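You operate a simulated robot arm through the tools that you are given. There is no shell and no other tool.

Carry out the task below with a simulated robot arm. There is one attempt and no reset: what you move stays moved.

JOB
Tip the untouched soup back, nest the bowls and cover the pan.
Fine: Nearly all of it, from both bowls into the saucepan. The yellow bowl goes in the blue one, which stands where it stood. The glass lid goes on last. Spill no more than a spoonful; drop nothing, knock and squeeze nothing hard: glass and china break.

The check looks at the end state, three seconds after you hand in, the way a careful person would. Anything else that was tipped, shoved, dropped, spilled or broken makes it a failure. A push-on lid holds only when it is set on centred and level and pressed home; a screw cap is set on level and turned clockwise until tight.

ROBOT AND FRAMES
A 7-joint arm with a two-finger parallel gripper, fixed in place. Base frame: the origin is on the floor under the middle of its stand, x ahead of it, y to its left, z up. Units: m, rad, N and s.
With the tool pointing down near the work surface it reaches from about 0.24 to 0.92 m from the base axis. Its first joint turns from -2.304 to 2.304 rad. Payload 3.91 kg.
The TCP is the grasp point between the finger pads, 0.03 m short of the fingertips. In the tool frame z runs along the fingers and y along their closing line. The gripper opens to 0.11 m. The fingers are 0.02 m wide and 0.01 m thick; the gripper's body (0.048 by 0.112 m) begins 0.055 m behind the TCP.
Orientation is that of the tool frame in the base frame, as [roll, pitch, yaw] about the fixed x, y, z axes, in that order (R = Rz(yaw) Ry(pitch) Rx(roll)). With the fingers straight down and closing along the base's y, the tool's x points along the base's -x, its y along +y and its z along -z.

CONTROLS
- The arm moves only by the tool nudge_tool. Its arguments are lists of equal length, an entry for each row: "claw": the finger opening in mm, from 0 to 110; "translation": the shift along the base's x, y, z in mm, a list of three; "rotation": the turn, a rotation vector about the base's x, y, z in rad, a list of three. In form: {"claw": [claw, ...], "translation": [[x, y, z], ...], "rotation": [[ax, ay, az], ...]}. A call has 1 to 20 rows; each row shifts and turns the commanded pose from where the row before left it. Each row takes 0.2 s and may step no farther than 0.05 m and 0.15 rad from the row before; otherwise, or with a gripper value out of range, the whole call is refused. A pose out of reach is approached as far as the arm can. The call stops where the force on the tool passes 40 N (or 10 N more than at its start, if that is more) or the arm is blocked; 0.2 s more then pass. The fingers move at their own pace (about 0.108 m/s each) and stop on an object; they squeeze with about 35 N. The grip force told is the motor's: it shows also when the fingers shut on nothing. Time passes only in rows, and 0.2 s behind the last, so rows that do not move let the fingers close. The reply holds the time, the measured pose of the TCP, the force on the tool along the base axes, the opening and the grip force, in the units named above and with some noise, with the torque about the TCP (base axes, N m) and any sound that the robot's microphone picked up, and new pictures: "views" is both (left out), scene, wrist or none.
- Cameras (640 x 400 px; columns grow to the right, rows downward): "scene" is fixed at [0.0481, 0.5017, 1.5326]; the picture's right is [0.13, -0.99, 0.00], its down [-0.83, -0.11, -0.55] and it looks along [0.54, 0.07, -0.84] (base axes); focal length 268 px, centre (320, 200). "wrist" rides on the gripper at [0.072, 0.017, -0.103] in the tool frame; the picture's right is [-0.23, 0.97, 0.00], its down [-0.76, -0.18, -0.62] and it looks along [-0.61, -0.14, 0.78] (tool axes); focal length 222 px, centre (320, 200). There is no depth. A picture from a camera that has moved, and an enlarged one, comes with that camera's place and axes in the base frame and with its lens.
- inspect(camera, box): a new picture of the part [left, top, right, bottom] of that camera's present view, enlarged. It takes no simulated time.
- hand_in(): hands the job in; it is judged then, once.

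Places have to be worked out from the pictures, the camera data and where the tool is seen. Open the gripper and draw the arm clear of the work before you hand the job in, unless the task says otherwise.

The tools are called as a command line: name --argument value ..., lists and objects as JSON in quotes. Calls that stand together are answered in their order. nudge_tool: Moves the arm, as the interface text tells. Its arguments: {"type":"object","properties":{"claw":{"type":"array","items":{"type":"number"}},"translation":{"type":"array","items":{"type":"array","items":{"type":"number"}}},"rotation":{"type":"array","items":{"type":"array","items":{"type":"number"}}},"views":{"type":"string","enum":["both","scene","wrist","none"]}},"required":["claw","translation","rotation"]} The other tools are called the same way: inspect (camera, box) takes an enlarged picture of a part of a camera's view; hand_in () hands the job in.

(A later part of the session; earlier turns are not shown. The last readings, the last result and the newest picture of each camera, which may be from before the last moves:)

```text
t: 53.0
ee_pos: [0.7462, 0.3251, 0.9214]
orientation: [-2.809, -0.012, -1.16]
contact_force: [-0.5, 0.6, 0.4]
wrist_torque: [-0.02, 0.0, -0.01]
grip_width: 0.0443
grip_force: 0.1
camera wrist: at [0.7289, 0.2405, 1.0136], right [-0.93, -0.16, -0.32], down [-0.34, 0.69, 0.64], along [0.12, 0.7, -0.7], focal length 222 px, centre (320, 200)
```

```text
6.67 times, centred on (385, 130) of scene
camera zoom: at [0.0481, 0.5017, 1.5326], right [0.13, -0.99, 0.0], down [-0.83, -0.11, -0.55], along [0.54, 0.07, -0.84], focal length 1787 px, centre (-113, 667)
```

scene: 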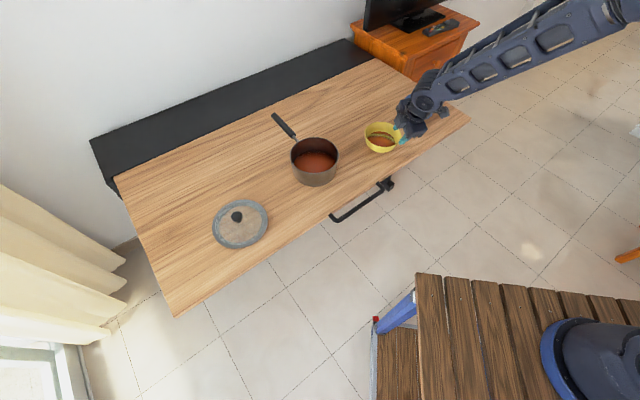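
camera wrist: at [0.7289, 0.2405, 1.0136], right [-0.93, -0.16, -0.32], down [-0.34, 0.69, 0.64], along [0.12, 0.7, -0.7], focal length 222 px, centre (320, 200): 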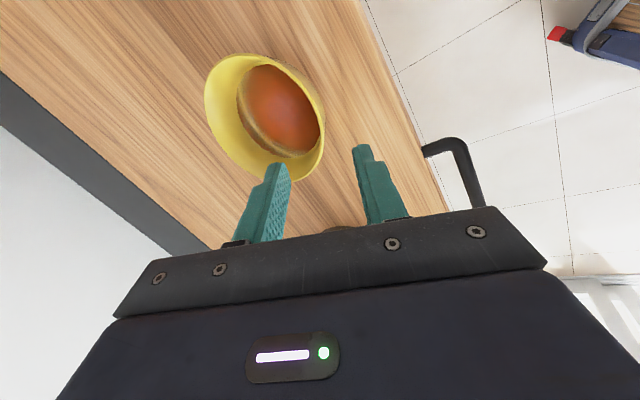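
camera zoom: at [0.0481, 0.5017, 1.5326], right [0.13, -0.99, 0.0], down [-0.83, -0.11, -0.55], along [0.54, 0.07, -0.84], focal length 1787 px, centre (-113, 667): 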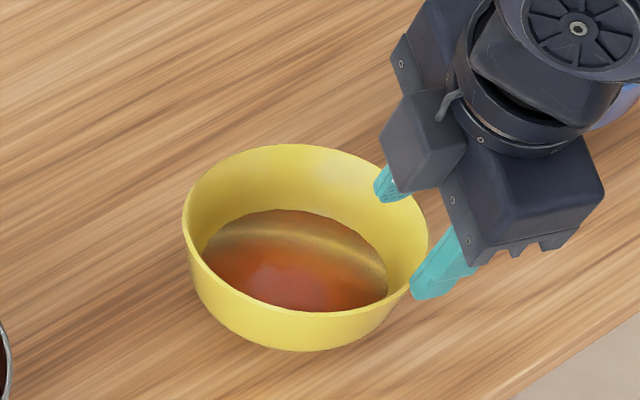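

Yellow's centre computes to (0.838, 0.365), radius 0.069, rim z 0.82. I'll descend with fingers straddling the near-rim point (0.777, 0.338), first to z ≈ 0.86.

nudge_tool --claw '[44, 44, 40, 36, 36]' --translation '[[6, 3, -16], [6, 3, -16], [6, 3, -16], [5, 2, -13], [0, 0, 0]]' --rotation '[[0, 0, 0], [0, 0, 0], [0, 0, 0], [0, 0, 0], [0, 0, 0]]' --views "wrist"

inspect --camera "wrist" --box '[210, 60, 410, 230]'

inspect --camera "scene" --box '[350, 100, 420, 160]'

```text
t: 54.2
ee_pos: [0.7694, 0.3366, 0.8595]
orientation: [-2.81, -0.011, -1.162]
contact_force: [-0.2, 1.0, 0.1]
wrist_torque: [0.01, 0.01, -0.02]
grip_width: 0.0361
grip_force: 0.0
camera wrist: at [0.7521, 0.251, 0.9519], right [-0.93, -0.16, -0.32], down [-0.34, 0.69, 0.64], along [0.12, 0.7, -0.7], focal length 222 px, centre (320, 200)
```

wrist: 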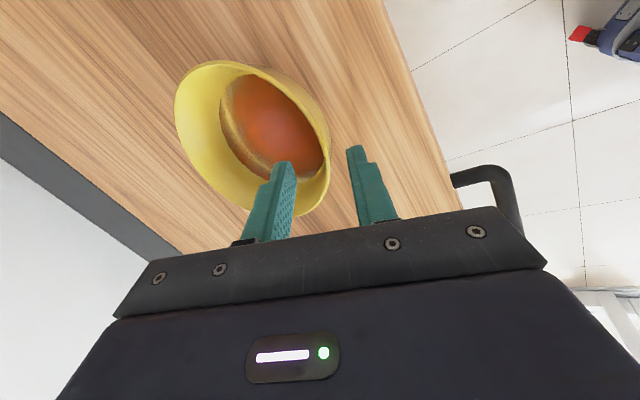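

```text
2.35 times, centred on (310, 145) of wrist
camera zoom: at [0.7521, 0.251, 0.9519], right [-0.93, -0.16, -0.32], down [-0.34, 0.69, 0.64], along [0.12, 0.7, -0.7], focal length 523 px, centre (344, 329)
```

zoom: 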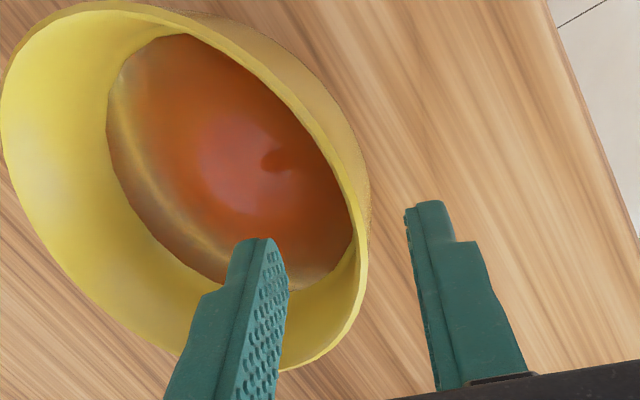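

```text
6.67 times, centred on (385, 130) of scene
camera zoom: at [0.0481, 0.5017, 1.5326], right [0.13, -0.99, 0.0], down [-0.83, -0.11, -0.55], along [0.54, 0.07, -0.84], focal length 1787 px, centre (-113, 667)
```

zoom: 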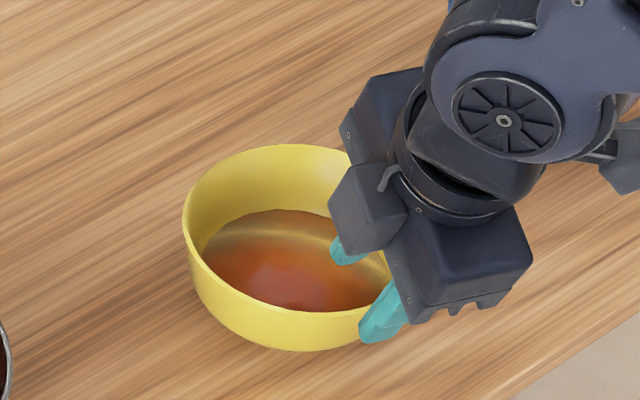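

The rim is centred between the fingers. I'll lower to TCP z ≈ 0.831, which gives about 18 mm of finger below the rim.

nudge_tool --claw '[36, 32, 26, 20, 20]' --translation '[[2, 0, -14], [2, 0.5, -14.5], [0, 0, 0], [0, 0, 0], [0, 0, 0]]' --rotation '[[0, 0, 0], [0, 0, 0], [0, 0, 0], [0, 0, 0], [0, 0, 0]]' --views "wrist"

inspect --camera "wrist" --box '[240, 110, 400, 240]'

inspect --camera "scene" --box '[350, 100, 420, 160]'

```text
t: 55.4
ee_pos: [0.7718, 0.3368, 0.8305]
orientation: [-2.809, -0.013, -1.161]
contact_force: [0.1, -0.4, -0.1]
wrist_torque: [0.01, -0.01, -0.07]
grip_width: 0.02
grip_force: 0.1
camera wrist: at [0.7555, 0.2516, 0.9235], right [-0.93, -0.16, -0.32], down [-0.34, 0.69, 0.64], along [0.12, 0.7, -0.7], focal length 222 px, centre (320, 200)
```

wrist: 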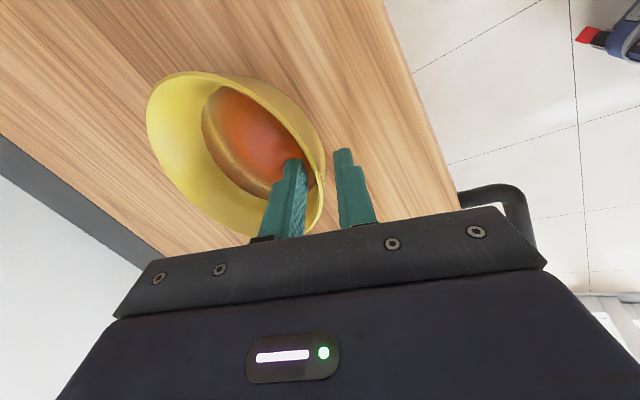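

```text
3.08 times, centred on (320, 175) of wrist
camera zoom: at [0.7555, 0.2516, 0.9235], right [-0.93, -0.16, -0.32], down [-0.34, 0.69, 0.64], along [0.12, 0.7, -0.7], focal length 684 px, centre (320, 277)
```

zoom: 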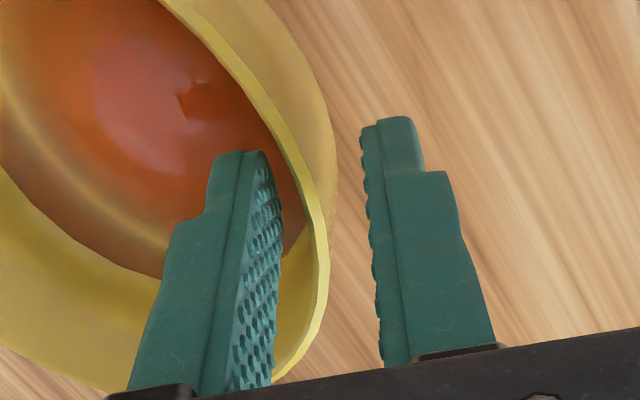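

```text
6.67 times, centred on (385, 130) of scene
camera zoom: at [0.0481, 0.5017, 1.5326], right [0.13, -0.99, 0.0], down [-0.83, -0.11, -0.55], along [0.54, 0.07, -0.84], focal length 1787 px, centre (-113, 667)
```

zoom: 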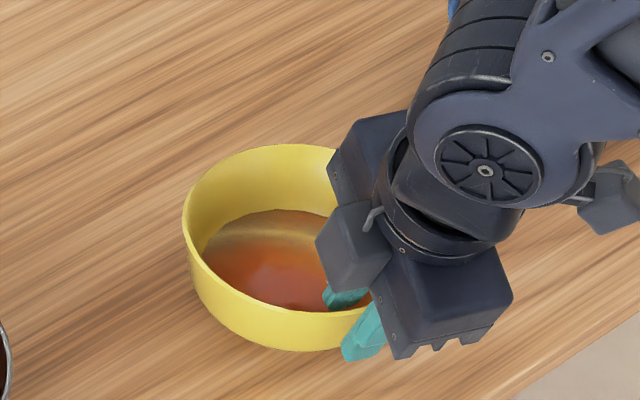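

The rim sits about 12 mm past the grasp point as intended, slightly nearer the inner finger. I'll shift outward 3 mm and close in steps.

nudge_tool --claw '[20, 16, 13, 11, 10, 10]' --translation '[[2.7, 1.2, 0], [0, 0, 0], [0, 0, 0], [0, 0, 0], [0, 0, 0], [0, 0, 0]]' --rotation '[[0, 0, 0], [0, 0, 0], [0, 0, 0], [0, 0, 0], [0, 0, 0], [0, 0, 0]]' --views "none"

inspect --camera "wrist" --box '[240, 110, 400, 240]'

inspect --camera "scene" --box '[350, 100, 420, 160]'

```text
t: 56.8
ee_pos: [0.7742, 0.3389, 0.8306]
orientation: [-2.811, -0.015, -1.161]
contact_force: [-0.2, 0.2, -0.1]
wrist_torque: [0.01, 0.0, 0.03]
grip_width: 0.0101
grip_force: 0.0
```

```text
3.08 times, centred on (320, 175) of wrist
camera zoom: at [0.7581, 0.2527, 0.9235], right [-0.93, -0.16, -0.32], down [-0.34, 0.69, 0.64], along [0.12, 0.7, -0.7], focal length 684 px, centre (320, 277)
```

zoom: 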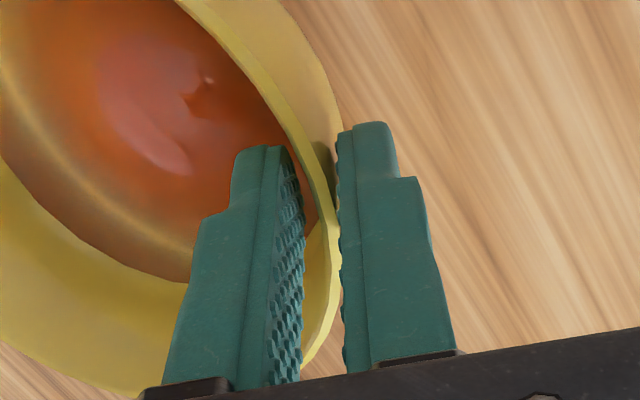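

```text
6.67 times, centred on (385, 130) of scene
camera zoom: at [0.0481, 0.5017, 1.5326], right [0.13, -0.99, 0.0], down [-0.83, -0.11, -0.55], along [0.54, 0.07, -0.84], focal length 1787 px, centre (-113, 667)
```

zoom: 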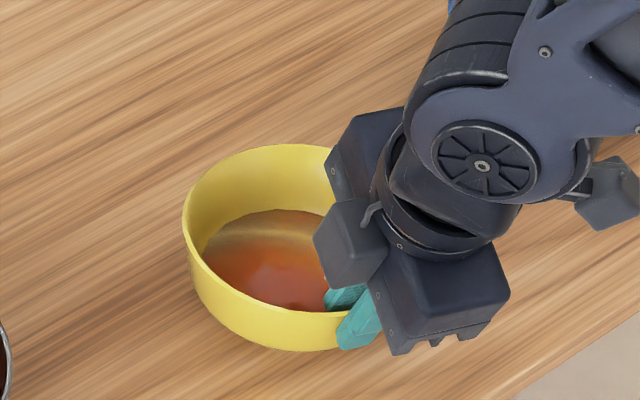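

Still no contact at 10 mm and the bowl hasn't moved. I'll close the last few millimetres slowly.

nudge_tool --claw '[9, 8, 7, 6, 5, 4, 3, 3]' --translation '[[0, 0, 0], [0, 0, 0], [0, 0, 0], [0, 0, 0], [0, 0, 0], [0, 0, 0], [0, 0, 0], [0, 0, 0]]' --rotation '[[0, 0, 0], [0, 0, 0], [0, 0, 0], [0, 0, 0], [0, 0, 0], [0, 0, 0], [0, 0, 0], [0, 0, 0]]' --views "wrist"

inspect --camera "wrist" --box '[120, 40, 340, 260]'

inspect --camera "scene" --box '[350, 100, 420, 160]'

```text
t: 58.6
ee_pos: [0.7744, 0.3386, 0.8311]
orientation: [-2.81, -0.013, -1.162]
contact_force: [3.4, 0.7, 4.7]
wrist_torque: [0.01, -0.77, 0.01]
grip_width: 0.0047
grip_force: 34.8
camera wrist: at [0.7582, 0.2527, 0.9238], right [-0.93, -0.16, -0.32], down [-0.34, 0.69, 0.64], along [0.12, 0.7, -0.7], focal length 222 px, centre (320, 200)
```

wrist: 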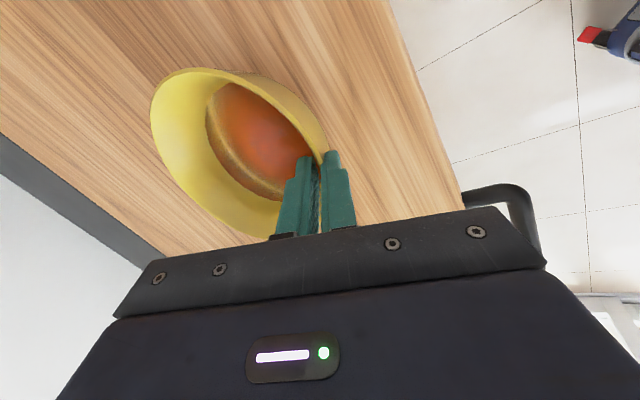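

```text
1.82 times, centred on (230, 150) of wrist
camera zoom: at [0.7582, 0.2527, 0.9238], right [-0.93, -0.16, -0.32], down [-0.34, 0.69, 0.64], along [0.12, 0.7, -0.7], focal length 404 px, centre (484, 291)
```

zoom: 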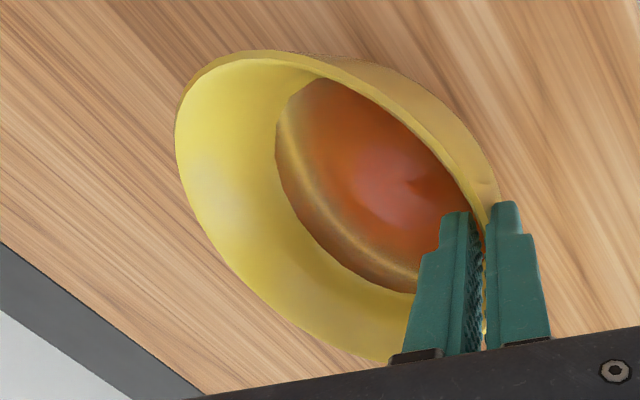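

```text
6.67 times, centred on (385, 130) of scene
camera zoom: at [0.0481, 0.5017, 1.5326], right [0.13, -0.99, 0.0], down [-0.83, -0.11, -0.55], along [0.54, 0.07, -0.84], focal length 1787 px, centre (-113, 667)
```

zoom: 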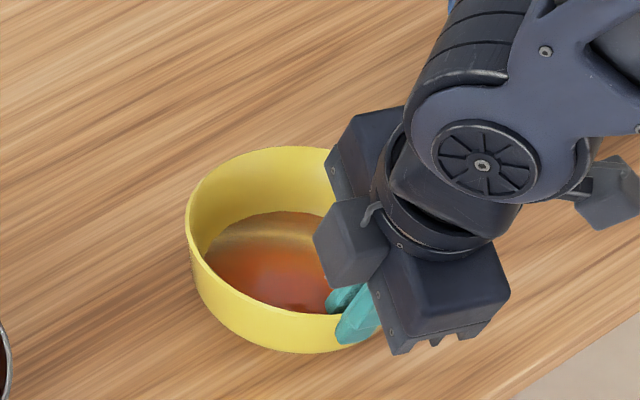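

Firm grip (34.8 N), and the bowl only shifted about 2 mm. I'll lift it slowly and check that it stays level with the shallower pinch.

nudge_tool --claw '[2, 2, 2, 2, 2, 2, 2]' --translation '[[0, 0, 0], [0, 0, 2], [0, 0, 4], [0, 0, 5], [0, 0, 6], [0, 0, 6], [0, 0, 0]]' --rotation '[[0, 0, 0], [0, 0, 0], [0, 0, 0], [0, 0, 0], [0, 0, 0], [0, 0, 0], [0, 0, 0]]' --views "wrist"

inspect --camera "wrist" --box '[120, 40, 340, 260]'

inspect --camera "scene" --box '[350, 100, 420, 160]'

```text
t: 60.2
ee_pos: [0.7748, 0.3389, 0.8549]
orientation: [-2.81, -0.01, -1.16]
contact_force: [0.6, -0.7, -3.2]
wrist_torque: [-0.1, 0.23, 0.02]
grip_width: 0.0034
grip_force: 35.6
camera wrist: at [0.7583, 0.253, 0.947], right [-0.93, -0.16, -0.32], down [-0.34, 0.69, 0.64], along [0.12, 0.7, -0.7], focal length 222 px, centre (320, 200)
```

wrist: 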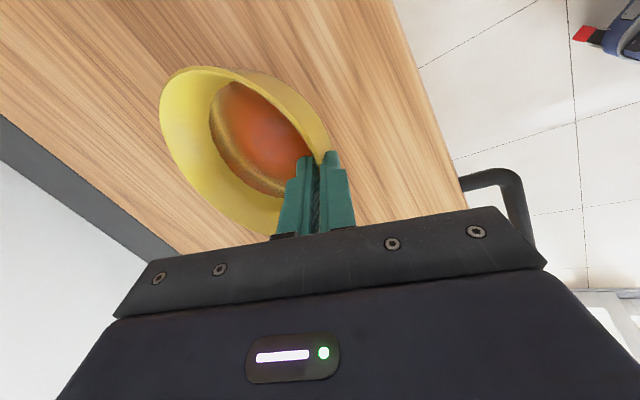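

```text
1.82 times, centred on (230, 150) of wrist
camera zoom: at [0.7583, 0.253, 0.947], right [-0.93, -0.16, -0.32], down [-0.34, 0.69, 0.64], along [0.12, 0.7, -0.7], focal length 404 px, centre (484, 291)
```

zoom: 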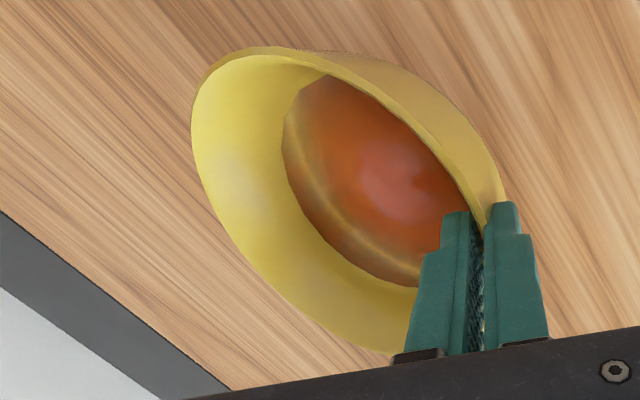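

```text
6.67 times, centred on (385, 130) of scene
camera zoom: at [0.0481, 0.5017, 1.5326], right [0.13, -0.99, 0.0], down [-0.83, -0.11, -0.55], along [0.54, 0.07, -0.84], focal length 1787 px, centre (-113, 667)
```

zoom: 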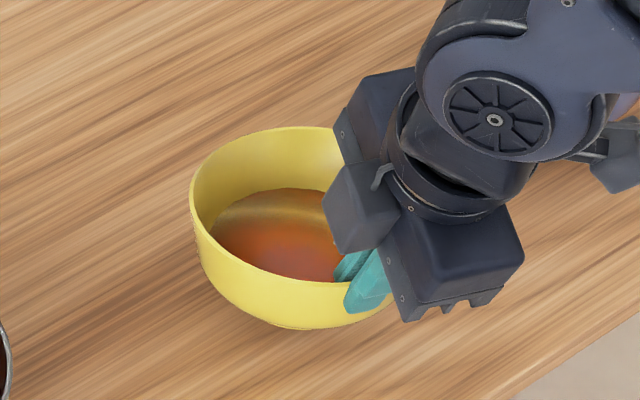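

The bowl is held with about 2.5° of droop and the soup well inside. I'll raise it and carry it to the same pouring start beside the pan, in one smooth call.

nudge_tool --claw '[2, 2, 2, 2, 2, 2, 2, 2, 2, 2, 2, 2, 2, 2, 2, 2, 2, 2, 2, 2]' --translation '[[0, 0, 10], [0, 0, 18], [0, 0, 24], [-4, 3, 26], [-10, 8, 26], [-14, 12, 20], [-18, 16, 11], [-20, 18, 3], [-21, 19, 0], [-21, 19, 0], [-21, 19, -1], [-21, 19, -2], [-21, 19, -2], [-21, 19, -2], [-21, 19, -2], [-20, 18, -2], [-16, 16, -2], [-12, 11, -1], [-7, 7, -1], [0, 0, 0]]' --rotation '[[0, 0, 0], [0, 0, 0], [0, 0, 0], [0, 0, 0.006], [0, 0, 0.013], [0, 0, 0.018], [0, 0, 0.023], [0, 0, 0.026], [0, 0, 0.027], [0, 0, 0.027], [0, 0, 0.027], [0, 0, 0.027], [0, 0, 0.027], [0, 0, 0.027], [0, 0, 0.027], [0, 0, 0.025], [0, 0, 0.02], [0, 0, 0.012], [0, 0, 0.008], [0, 0, 0]]'

inspect --camera "scene" --box '[240, 100, 380, 220]'

```text
t: 64.4
ee_pos: [0.5064, 0.5798, 0.978]
orientation: [-2.811, -0.012, -0.821]
contact_force: [0.0, 0.1, -3.6]
wrist_torque: [-0.17, 0.24, 0.01]
grip_width: 0.0035
grip_force: 35.2
camera wrist: at [0.5196, 0.494, 1.0698], right [-0.83, -0.47, -0.32], down [-0.55, 0.54, 0.64], along [-0.12, 0.7, -0.7], focal length 222 px, centre (320, 200)
```

scene: 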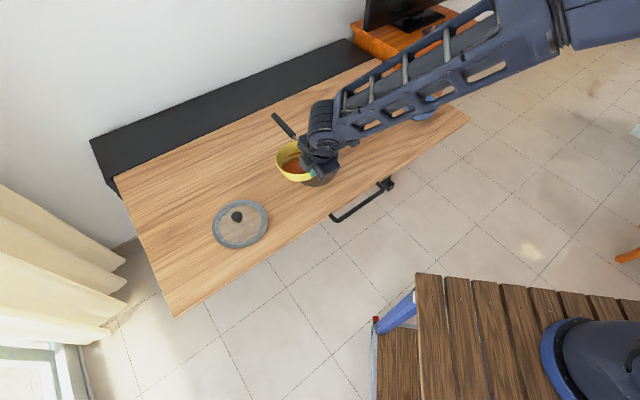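
wrist: 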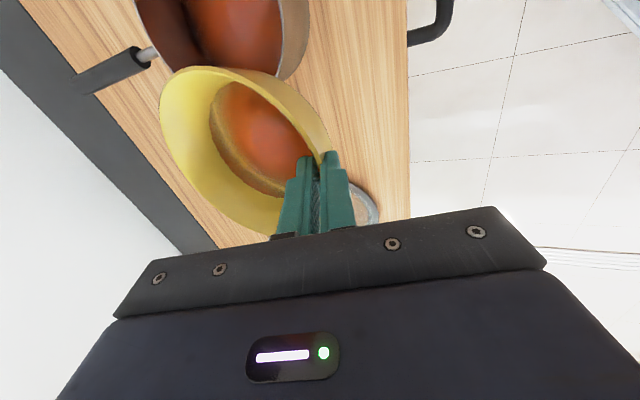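

```text
3.33 times, centred on (310, 160) of scene
camera zoom: at [0.0481, 0.5017, 1.5326], right [0.13, -0.99, 0.0], down [-0.83, -0.11, -0.55], along [0.54, 0.07, -0.84], focal length 894 px, centre (353, 333)
```

zoom: 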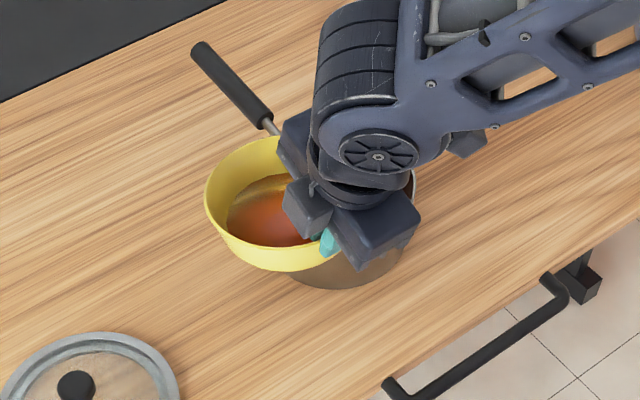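

I'm slightly short of the planned start, so I'll correct by (+22, −16) mm and then tilt to about 24° along the same proven path.

nudge_tool --claw '[2, 2, 2, 2, 2, 2, 2, 2, 2, 2, 2, 2]' --translation '[[8, -6, 0], [9, -6, 0], [5, -4, 0], [-0.6, 8.6, -0.7], [-0.5, 8.5, -0.7], [-0.2, 8.4, -0.8], [0.2, 8.3, -0.8], [1.7, 8, -0.3], [2.5, 7.7, -0.3], [3.2, 7.4, -0.2], [3.6, 7, -0.2], [0, 0, 0]]' --rotation '[[0, 0, -0.006], [0, 0, -0.006], [0, 0, -0.005], [0.0043, 0.0522, -0.0579], [0.0073, 0.0518, -0.0579], [0.0103, 0.0514, -0.0579], [0.0132, 0.0507, -0.0579], [0.0161, 0.0498, -0.0579], [0.019, 0.0488, -0.0579], [0.0218, 0.0476, -0.0579], [0.0245, 0.0463, -0.0579], [0, 0, 0]]'

inspect --camera "scene" --box '[240, 100, 380, 220]'

inspect --camera "wrist" --box '[80, 0, 400, 240]'

```text
t: 67.0
ee_pos: [0.5385, 0.6284, 0.9734]
orientation: [-3.115, 0.28, -1.345]
contact_force: [-0.4, -0.1, -4.5]
wrist_torque: [-0.11, 0.14, -0.01]
grip_width: 0.0032
grip_force: 35.1
camera wrist: at [0.5423, 0.5277, 1.0514], right [-1.0, 0.0, 0.04], down [0.03, 0.58, 0.81], along [-0.02, 0.82, -0.58], focal length 222 px, centre (320, 200)
```

scene: 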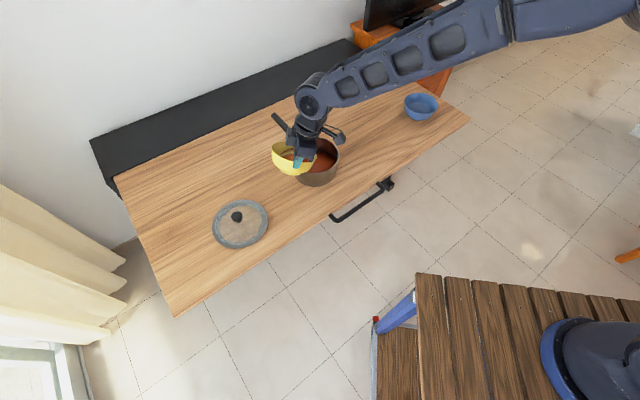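
wrist: 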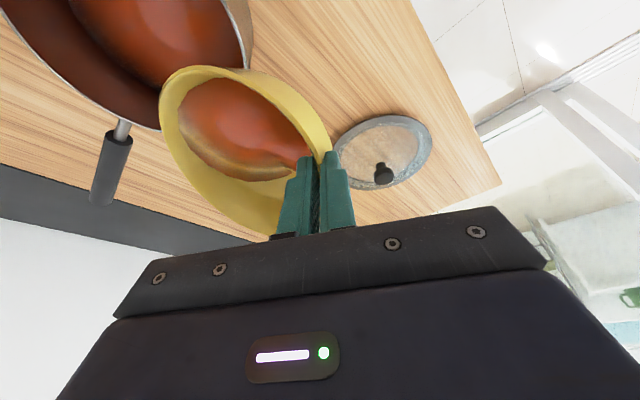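

```text
3.33 times, centred on (310, 160) of scene
camera zoom: at [0.0481, 0.5017, 1.5326], right [0.13, -0.99, 0.0], down [-0.83, -0.11, -0.55], along [0.54, 0.07, -0.84], focal length 894 px, centre (353, 333)
```

zoom: 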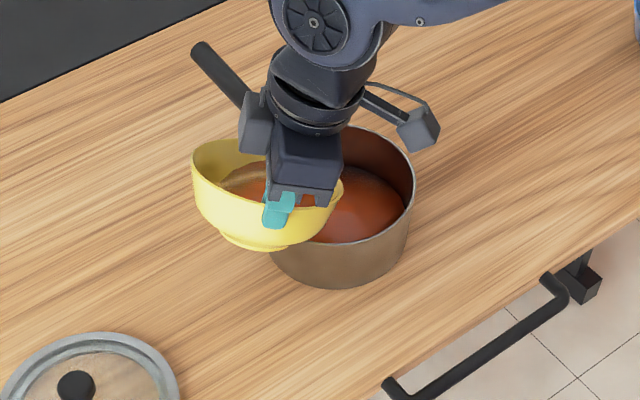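

```text
1.67 times, centred on (240, 120) of wrist
camera zoom: at [0.5423, 0.5277, 1.0514], right [-1.0, 0.0, 0.04], down [0.03, 0.58, 0.81], along [-0.02, 0.82, -0.58], focal length 370 px, centre (453, 333)
```

zoom: 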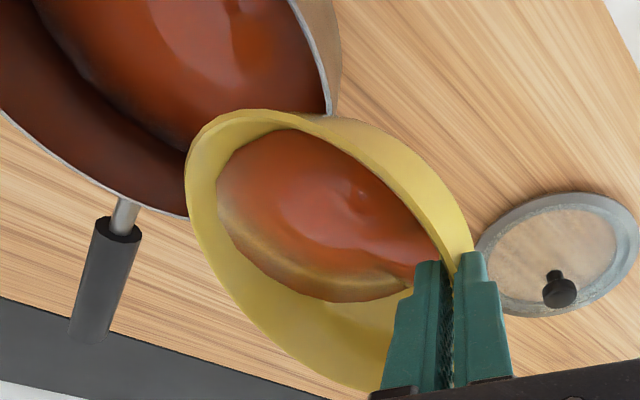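

Same geometry as before: the lip is over the pan with soup near the brim and no spill. Continuing the slow tilt to about 48°.

nudge_tool --claw '[2, 2, 2, 2, 2, 2, 2, 2, 2, 2, 2, 2, 2, 2]' --translation '[[2.8, 4.3, 2], [3, 4.1, 2], [3.2, 3.8, 2], [3.4, 3.6, 2], [3.6, 3.4, 2], [3.8, 3.1, 2], [4, 2.9, 2], [4.1, 2.5, 2], [4.1, 2.1, 2], [4.2, 1.7, 2], [4.2, 1.3, 2], [4.2, 1, 2], [0, 0, 0], [0, 0, 0]]' --rotation '[[0.0178, 0.03, -0.0386], [0.0189, 0.0293, -0.0386], [0.02, 0.0286, -0.0386], [0.0211, 0.0277, -0.0386], [0.0222, 0.0269, -0.0386], [0.0232, 0.0261, -0.0386], [0.0242, 0.0252, -0.0386], [0.0252, 0.0242, -0.0386], [0.0261, 0.0232, -0.0386], [0.0269, 0.0222, -0.0386], [0.0277, 0.0211, -0.0386], [0.0285, 0.0201, -0.0386], [0, 0, 0], [0, 0, 0]]'

inspect --camera "scene" --box '[240, 100, 380, 220]'

inspect --camera "wrist" --box '[80, 0, 400, 240]'

```text
t: 70.0
ee_pos: [0.5825, 0.6626, 0.9966]
orientation: [2.81, 0.546, -1.951]
contact_force: [1.3, 0.6, -2.5]
wrist_torque: [-0.06, 0.1, 0.02]
grip_width: 0.0031
grip_force: 34.9
camera wrist: at [0.5577, 0.548, 1.0472], right [-0.84, 0.37, 0.39], down [0.48, 0.21, 0.85], along [0.23, 0.9, -0.36], focal length 222 px, centre (320, 200)
```

scene: 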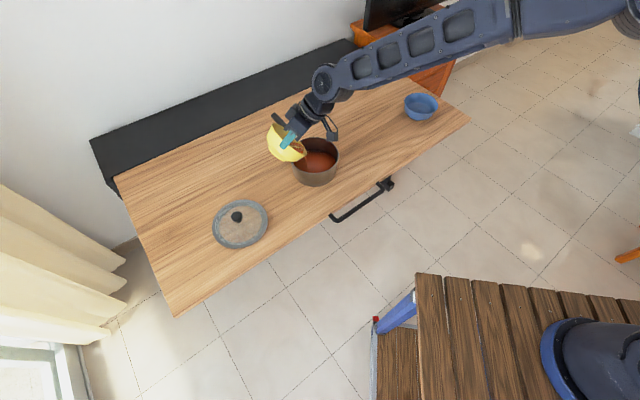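
wrist: 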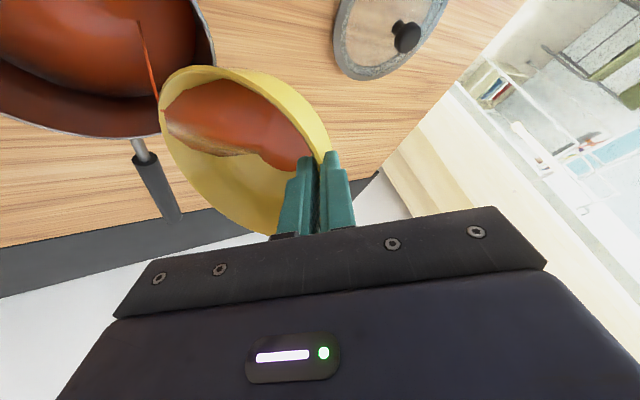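

```text
3.33 times, centred on (310, 160) of scene
camera zoom: at [0.0481, 0.5017, 1.5326], right [0.13, -0.99, 0.0], down [-0.83, -0.11, -0.55], along [0.54, 0.07, -0.84], focal length 894 px, centre (353, 333)
```

zoom: 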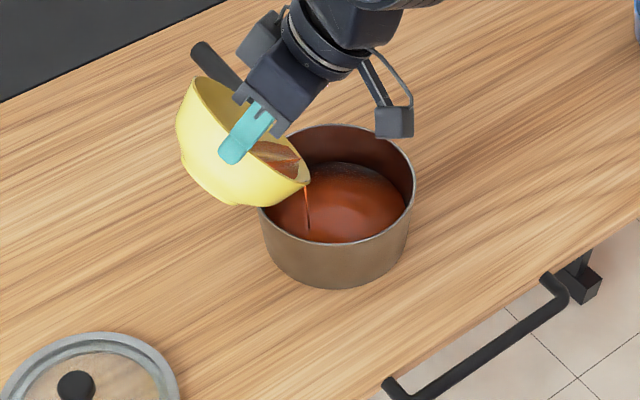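

```text
1.67 times, centred on (240, 120) of wrist
camera zoom: at [0.5577, 0.548, 1.0472], right [-0.84, 0.37, 0.39], down [0.48, 0.21, 0.85], along [0.23, 0.9, -0.36], focal length 370 px, centre (453, 333)
```

zoom: 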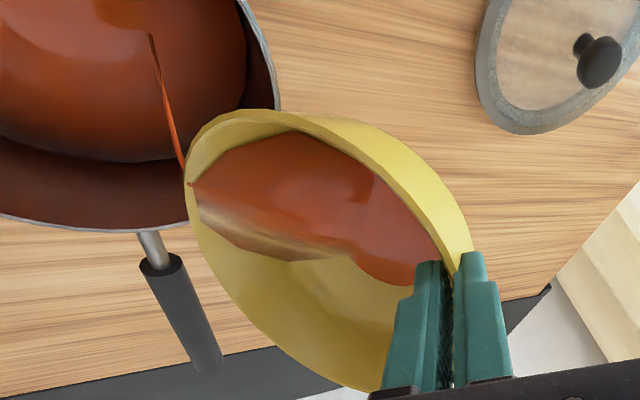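

The stream lands inside the pan, slightly left of centre. I'll continue to about 72° while easing the lip a few millimetres further over the middle.

nudge_tool --claw '[2, 2, 2, 2, 2, 2, 2, 2, 2, 2, 2, 2, 2, 2, 2, 2]' --translation '[[4.6, -0.2, 1.2], [4.6, -0.5, 1.2], [4.6, -0.8, 1.2], [4.6, -1, 1.2], [4.6, -1.3, 1.2], [4.6, -1.6, 1.2], [0, 0, 0], [0, 0, 0], [3.9, -1.3, 0.6], [3.7, -1.5, 0.6], [3.5, -1.8, 0.6], [3.2, -2, 0.6], [2.9, -2.3, 0.6], [2.7, -2.5, 0.6], [0, 0, 0], [0, 0, 0]]' --rotation '[[0.0293, 0.019, -0.0386], [0.03, 0.0178, -0.0386], [0.0307, 0.0166, -0.0386], [0.0313, 0.0154, -0.0386], [0.0319, 0.0142, -0.0386], [0.0324, 0.0129, -0.0386], [0, 0, 0], [0, 0, 0], [0.0329, 0.0117, -0.0386], [0.0333, 0.0104, -0.0386], [0.0337, 0.0091, -0.0386], [0.034, 0.0078, -0.0386], [0.0343, 0.0065, -0.0386], [0.0345, 0.0052, -0.0386], [0, 0, 0], [0, 0, 0]]'

inspect --camera "scene" --box '[240, 100, 380, 220]'

inspect --camera "wrist" --box '[80, 0, 400, 240]'

```text
t: 73.4
ee_pos: [0.63, 0.6463, 1.0078]
orientation: [2.341, 0.732, -2.699]
contact_force: [0.1, -0.2, -2.2]
wrist_torque: [-0.15, 0.14, 0.02]
grip_width: 0.0034
grip_force: 34.8
camera wrist: at [0.5587, 0.5414, 1.0213], right [-0.56, 0.49, 0.67], down [0.57, -0.36, 0.74], along [0.6, 0.8, -0.07], focal length 222 px, centre (320, 200)
```

scene: 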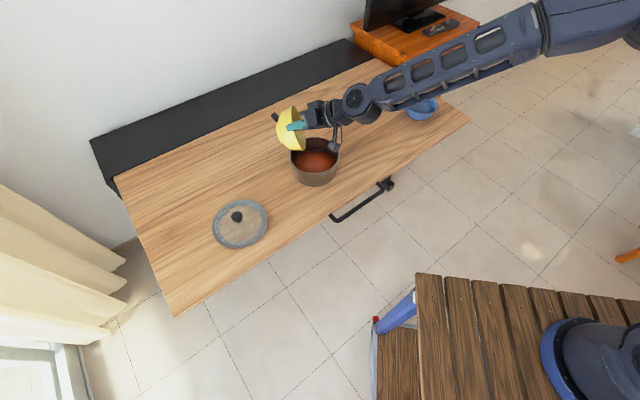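
wrist: 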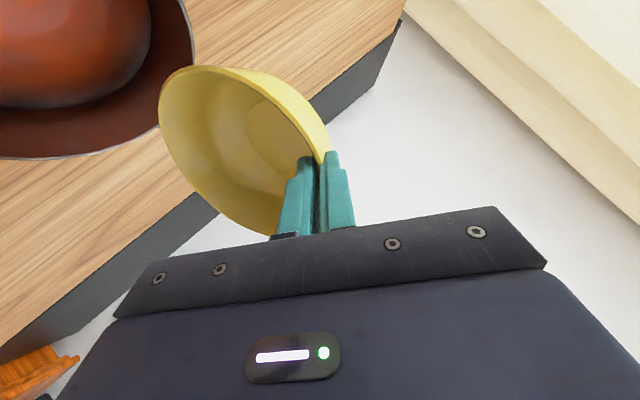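

```text
3.33 times, centred on (310, 160) of scene
camera zoom: at [0.0481, 0.5017, 1.5326], right [0.13, -0.99, 0.0], down [-0.83, -0.11, -0.55], along [0.54, 0.07, -0.84], focal length 894 px, centre (353, 333)
```

zoom: 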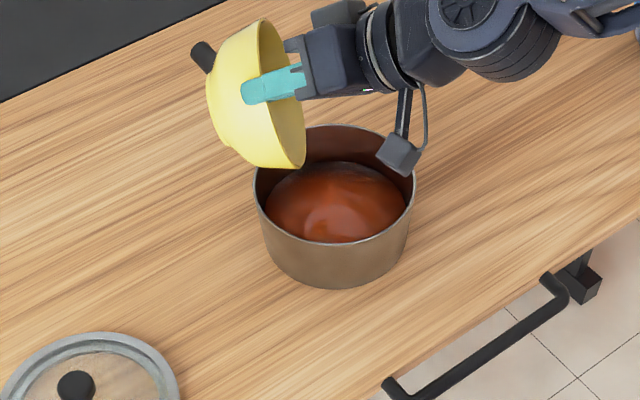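

```text
1.67 times, centred on (240, 120) of wrist
camera zoom: at [0.5587, 0.5414, 1.0213], right [-0.56, 0.49, 0.67], down [0.57, -0.36, 0.74], along [0.6, 0.8, -0.07], focal length 370 px, centre (453, 333)
```

zoom: 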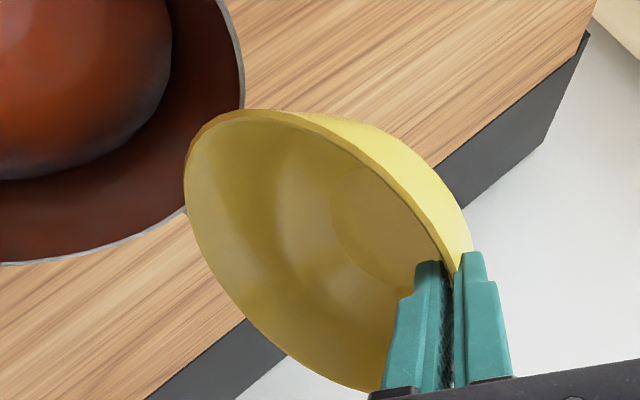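

The yellow bowl looks empty too. I'll tilt on to about 96° and hold for the last drops.

nudge_tool --claw '[2, 2, 2, 2, 2, 2, 2, 2, 2, 2, 2, 2, 2]' --translation '[[3.2, -3.6, 0.8], [3, -3.7, 0.8], [2.9, -3.8, 0.7], [2.6, -4, 0.7], [1.2, -4.1, 0], [0.8, -4.1, 0], [0.4, -4.1, 0], [0, -4.1, 0], [0, 0, 0], [0, 0, 0], [0, 0, 0], [0, 0, 0], [0, 0, 0]]' --rotation '[[0.0521, 0.0052, -0.0579], [0.0523, 0.0022, -0.0579], [0.0524, -0.0008, -0.0579], [0.0522, -0.0038, -0.0579], [0.0519, -0.0068, -0.0579], [0.0515, -0.0098, -0.0579], [0.0508, -0.0128, -0.0579], [0.05, -0.0157, -0.0579], [0, 0, 0], [0, 0, 0], [0, 0, 0], [0, 0, 0], [0, 0, 0]]'

inspect --camera "scene" --box '[240, 100, 380, 220]'

inspect --camera "wrist" --box '[80, 0, 400, 240]'

```text
t: 76.2
ee_pos: [0.6443, 0.6143, 1.0105]
orientation: [1.766, 0.781, 2.72]
contact_force: [0.8, 1.1, -3.0]
wrist_torque: [-0.12, 0.16, 0.03]
grip_width: 0.0033
grip_force: 35.0
camera wrist: at [0.5347, 0.5553, 0.9856], right [-0.39, 0.38, 0.84], down [0.26, -0.83, 0.5], along [0.88, 0.41, 0.22], focal length 222 px, centre (320, 200)
```

scene: 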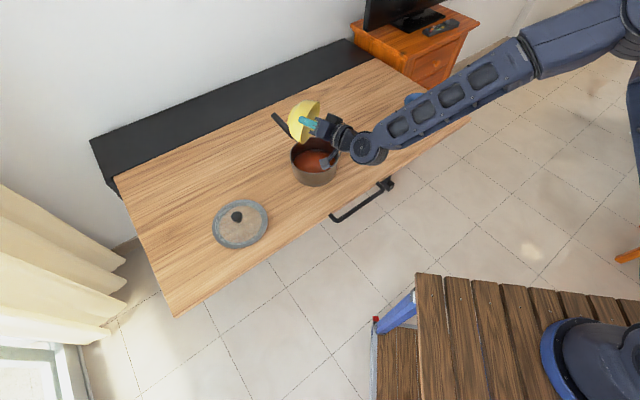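
wrist: 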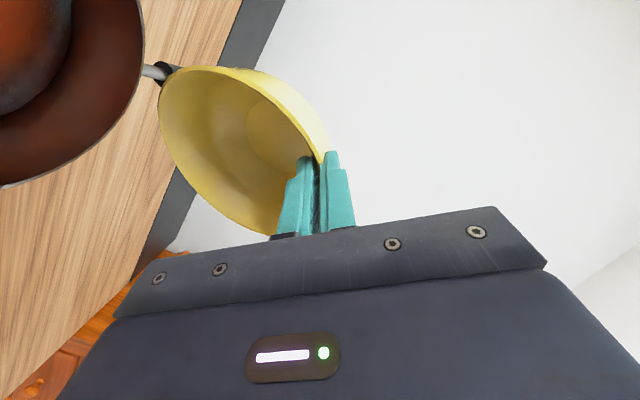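

```text
3.33 times, centred on (310, 160) of scene
camera zoom: at [0.0481, 0.5017, 1.5326], right [0.13, -0.99, 0.0], down [-0.83, -0.11, -0.55], along [0.54, 0.07, -0.84], focal length 894 px, centre (353, 333)
```

zoom: 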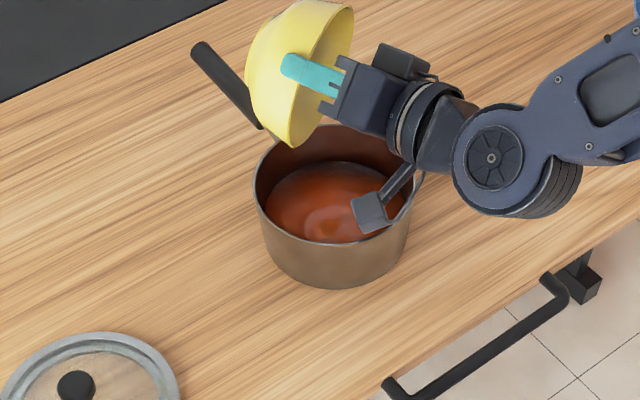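

```text
1.67 times, centred on (240, 120) of wrist
camera zoom: at [0.5347, 0.5553, 0.9856], right [-0.39, 0.38, 0.84], down [0.26, -0.83, 0.5], along [0.88, 0.41, 0.22], focal length 370 px, centre (453, 333)
```

zoom: 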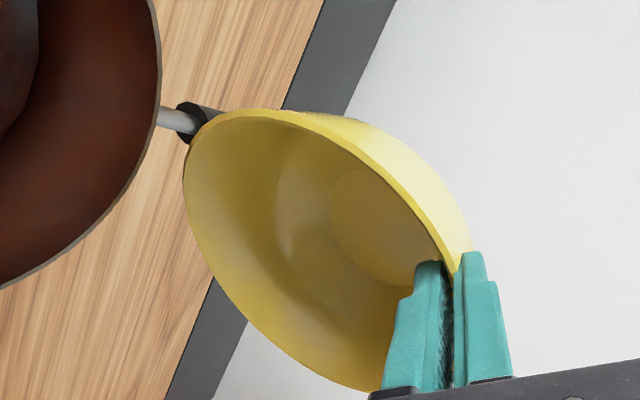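

Empty and clean, and the pan level has visibly risen. I'll untilt along the same reverse path while rising.

nudge_tool --claw '[2, 2, 2, 2, 2, 2, 2, 2, 2, 2, 2, 2, 2, 2, 2, 2, 2, 2, 2]' --translation '[[-3, 2, 5], [-4, 2, 5], [-5, 2, 5], [-6, 1, 4], [-7, 0, 4], [-8, -1, 4], [-8, -2, 4], [-8, -3, 4], [-8, -4, 4], [-8, -5, 0], [-8, -6, 0], [-8, -6, 0], [-7, -7, 0], [-6, -7, 0], [-6, -7, 0], [-5, -7, 0], [-4, -6, 0], [-4, -5, 0], [0, 0, 0]]' --rotation '[[-0.0894, 0.0259, 0.1028], [-0.0916, 0.0166, 0.1028], [-0.0928, 0.0071, 0.1028], [-0.0931, -0.0025, 0.1028], [-0.0923, -0.012, 0.1028], [-0.0906, -0.0215, 0.1028], [-0.0879, -0.0306, 0.1028], [-0.0843, -0.0395, 0.1028], [-0.0798, -0.0479, 0.1028], [-0.0745, -0.0559, 0.1028], [-0.0683, -0.0633, 0.1028], [-0.0614, -0.0699, 0.1028], [-0.0539, -0.0759, 0.1028], [-0.0458, -0.081, 0.1028], [-0.0373, -0.0853, 0.1028], [-0.0283, -0.0887, 0.1028], [-0.019, -0.0911, 0.1028], [-0.0097, -0.0926, 0.1028], [0, 0, 0]]' --views "both"

inspect --camera "wrist" --box '[120, 40, 340, 260]'

```text
t: 80.2
ee_pos: [0.532, 0.5554, 1.05]
orientation: [-2.809, -0.011, -0.838]
contact_force: [-0.8, -0.5, -3.2]
wrist_torque: [-0.14, 0.12, 0.01]
grip_width: 0.0035
grip_force: 35.0
camera wrist: at [0.5436, 0.4678, 1.1419], right [-0.83, -0.45, -0.32], down [-0.54, 0.55, 0.64], along [-0.11, 0.71, -0.7], focal length 222 px, centre (320, 200)
```

scene: 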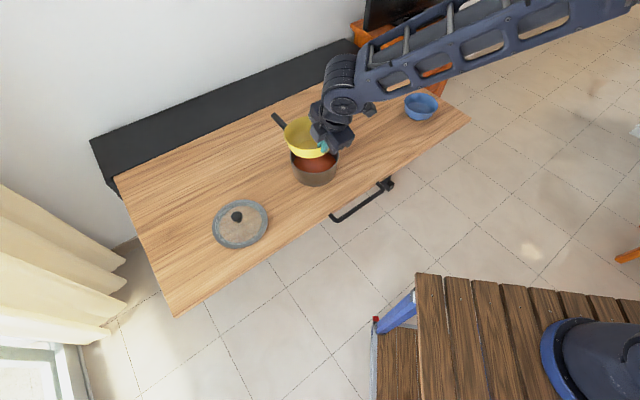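
wrist: 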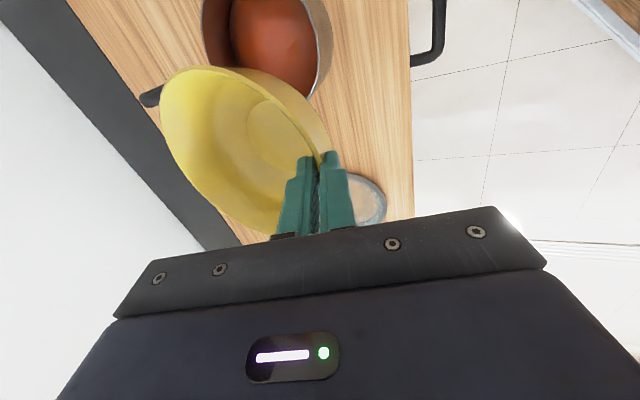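

```text
1.82 times, centred on (230, 150) of wrist
camera zoom: at [0.5436, 0.4678, 1.1419], right [-0.83, -0.45, -0.32], down [-0.54, 0.55, 0.64], along [-0.11, 0.71, -0.7], focal length 404 px, centre (484, 291)
```

zoom: 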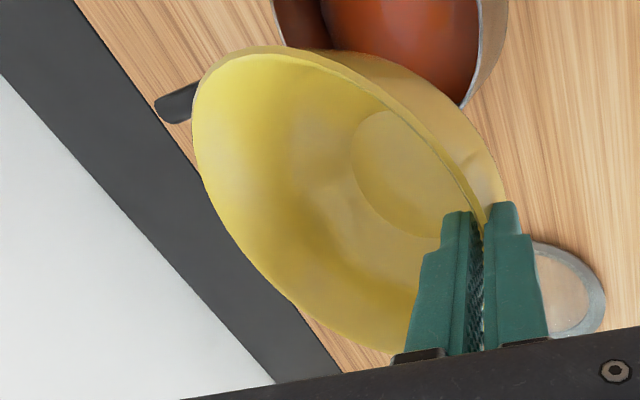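

Both bowls are empty. Now to nest: I'll carry the yellow bowl back above the blue one (target yellow centre (1.041, 0.209)), adding about 2.5° of tool tilt to cancel its droop so it's level.

nudge_tool --claw '[2, 2, 2, 2, 2, 2, 2, 2, 2, 2, 2, 2, 2, 2, 2, 2, 2, 2, 2]' --translation '[[13.4, -10.8, -1.5], [21.4, -17.2, -2.4], [26.7, -21.5, -3], [26.7, -21.5, -3], [26.7, -21.5, -3], [26.7, -21.5, -3], [26.7, -21.5, -3], [26.7, -21.5, -3], [26.7, -21.5, -3], [26.7, -21.5, -3], [26.7, -21.5, -3], [26.7, -21.5, -3], [26.7, -21.5, -3], [26.7, -21.5, -3], [26.7, -21.5, -3], [26.7, -21.5, -3], [21.4, -17.2, -2.4], [13.4, -10.8, -1.5], [0, 0, 0]]' --rotation '[[0, 0, -0.0162], [0, 0, -0.0258], [0, 0, -0.0323], [0, 0, -0.0323], [0, 0, -0.0323], [0, 0, -0.0323], [0, 0, -0.0323], [0, 0, -0.0323], [0, 0, -0.0323], [0, 0, -0.0323], [0, 0, -0.0323], [0, 0, -0.0323], [0, 0, -0.0323], [0, 0, -0.0323], [0, 0, -0.0323], [0, 0, -0.0323], [0, 0, -0.0258], [0.0086, -0.0432, -0.0162], [0, 0, 0]]'

inspect --camera "scene" --box '[395, 60, 475, 130]'

inspect --camera "wrist" --box '[120, 20, 360, 260]'

```text
t: 84.2
ee_pos: [0.9744, 0.1985, 1.0001]
orientation: [-2.767, -0.011, -1.376]
contact_force: [-0.2, 0.6, -2.5]
wrist_torque: [-0.01, 0.16, 0.02]
grip_width: 0.0032
grip_force: 34.8
camera wrist: at [0.9371, 0.1166, 1.0902], right [-0.93, 0.04, -0.36], down [-0.21, 0.74, 0.64], along [0.29, 0.67, -0.68], focal length 222 px, centre (320, 200)
```

scene: 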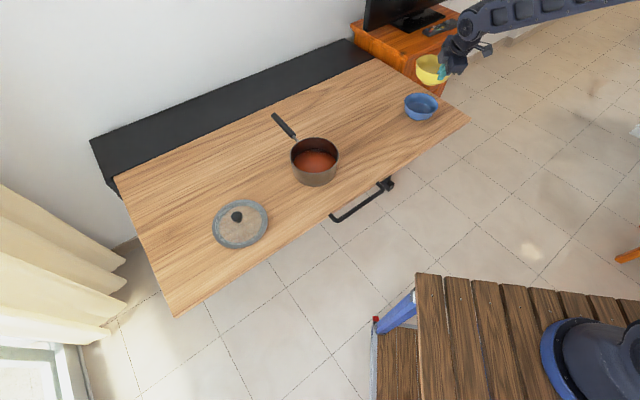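
wrist: 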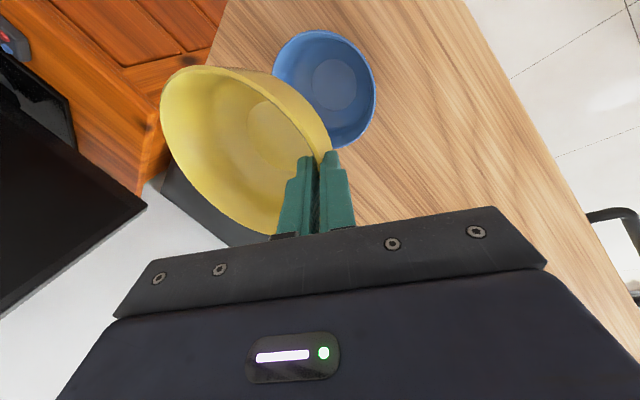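

```text
5.71 times, centred on (435, 95) of scene
camera zoom: at [0.0481, 0.5017, 1.5326], right [0.13, -0.99, 0.0], down [-0.83, -0.11, -0.55], along [0.54, 0.07, -0.84], focal length 1532 px, centre (-337, 800)
```

zoom: 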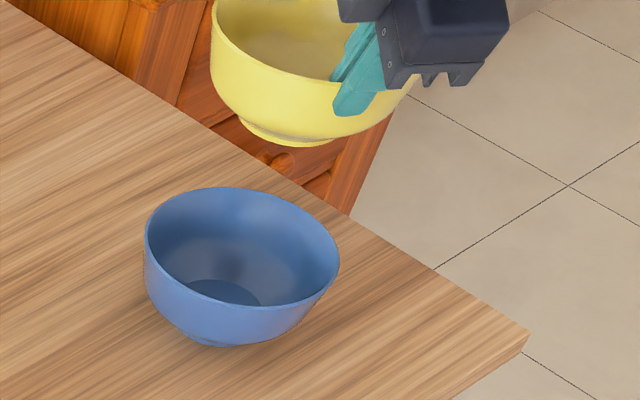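

```text
1.67 times, centred on (240, 140) of wrist
camera zoom: at [0.9371, 0.1166, 1.0902], right [-0.93, 0.04, -0.36], down [-0.21, 0.74, 0.64], along [0.29, 0.67, -0.68], focal length 370 px, centre (453, 300)
```

zoom: 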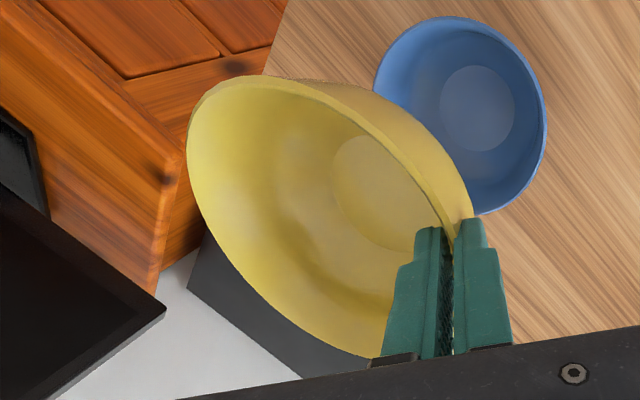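

Level and above the blue bowl. I'll lower to z ≈ 0.935 and check the two rims for concentricity from the fixed camera.

nudge_tool --claw '[2, 2, 2, 2, 2]' --translation '[[0.3, 0, -12], [0.3, 0, -20], [0.3, 0, -20], [0.3, 0, -13], [0, 0, 0]]' --rotation '[[0, 0, 0], [0, 0, 0], [0, 0, 0], [0, 0, 0], [0, 0, 0]]'

inspect --camera "scene" --box '[395, 60, 475, 130]'

inspect --camera "wrist" --box '[120, 20, 360, 260]'

```text
t: 85.4
ee_pos: [0.9784, 0.1984, 0.9351]
orientation: [-2.765, -0.012, -1.375]
contact_force: [-0.1, -1.0, -3.2]
wrist_torque: [-0.05, 0.19, 0.02]
grip_width: 0.0036
grip_force: 35.0
camera wrist: at [0.9389, 0.1172, 1.0248], right [-0.93, 0.04, -0.36], down [-0.21, 0.74, 0.64], along [0.29, 0.67, -0.68], focal length 222 px, centre (320, 200)
```

scene: 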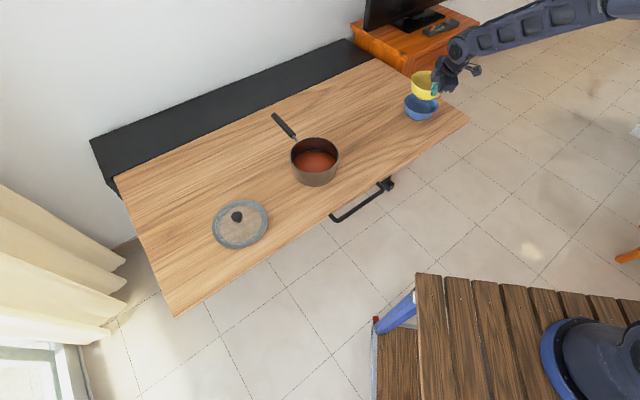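
wrist: 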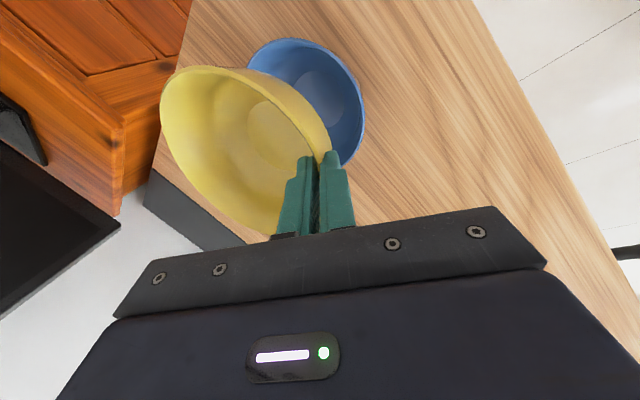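

```text
5.71 times, centred on (435, 95) of scene
camera zoom: at [0.0481, 0.5017, 1.5326], right [0.13, -0.99, 0.0], down [-0.83, -0.11, -0.55], along [0.54, 0.07, -0.84], focal length 1532 px, centre (-337, 800)
```

zoom: 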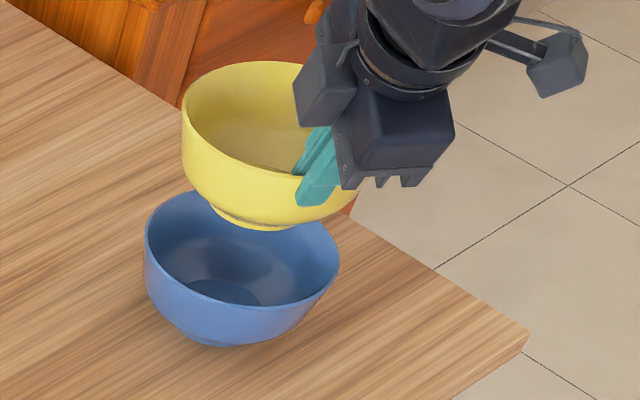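

```text
1.67 times, centred on (240, 140) of wrist
camera zoom: at [0.9389, 0.1172, 1.0248], right [-0.93, 0.04, -0.36], down [-0.21, 0.74, 0.64], along [0.29, 0.67, -0.68], focal length 370 px, centre (453, 300)
```

zoom: 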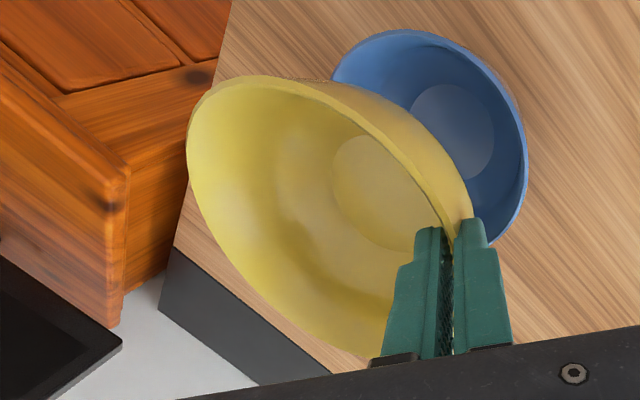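

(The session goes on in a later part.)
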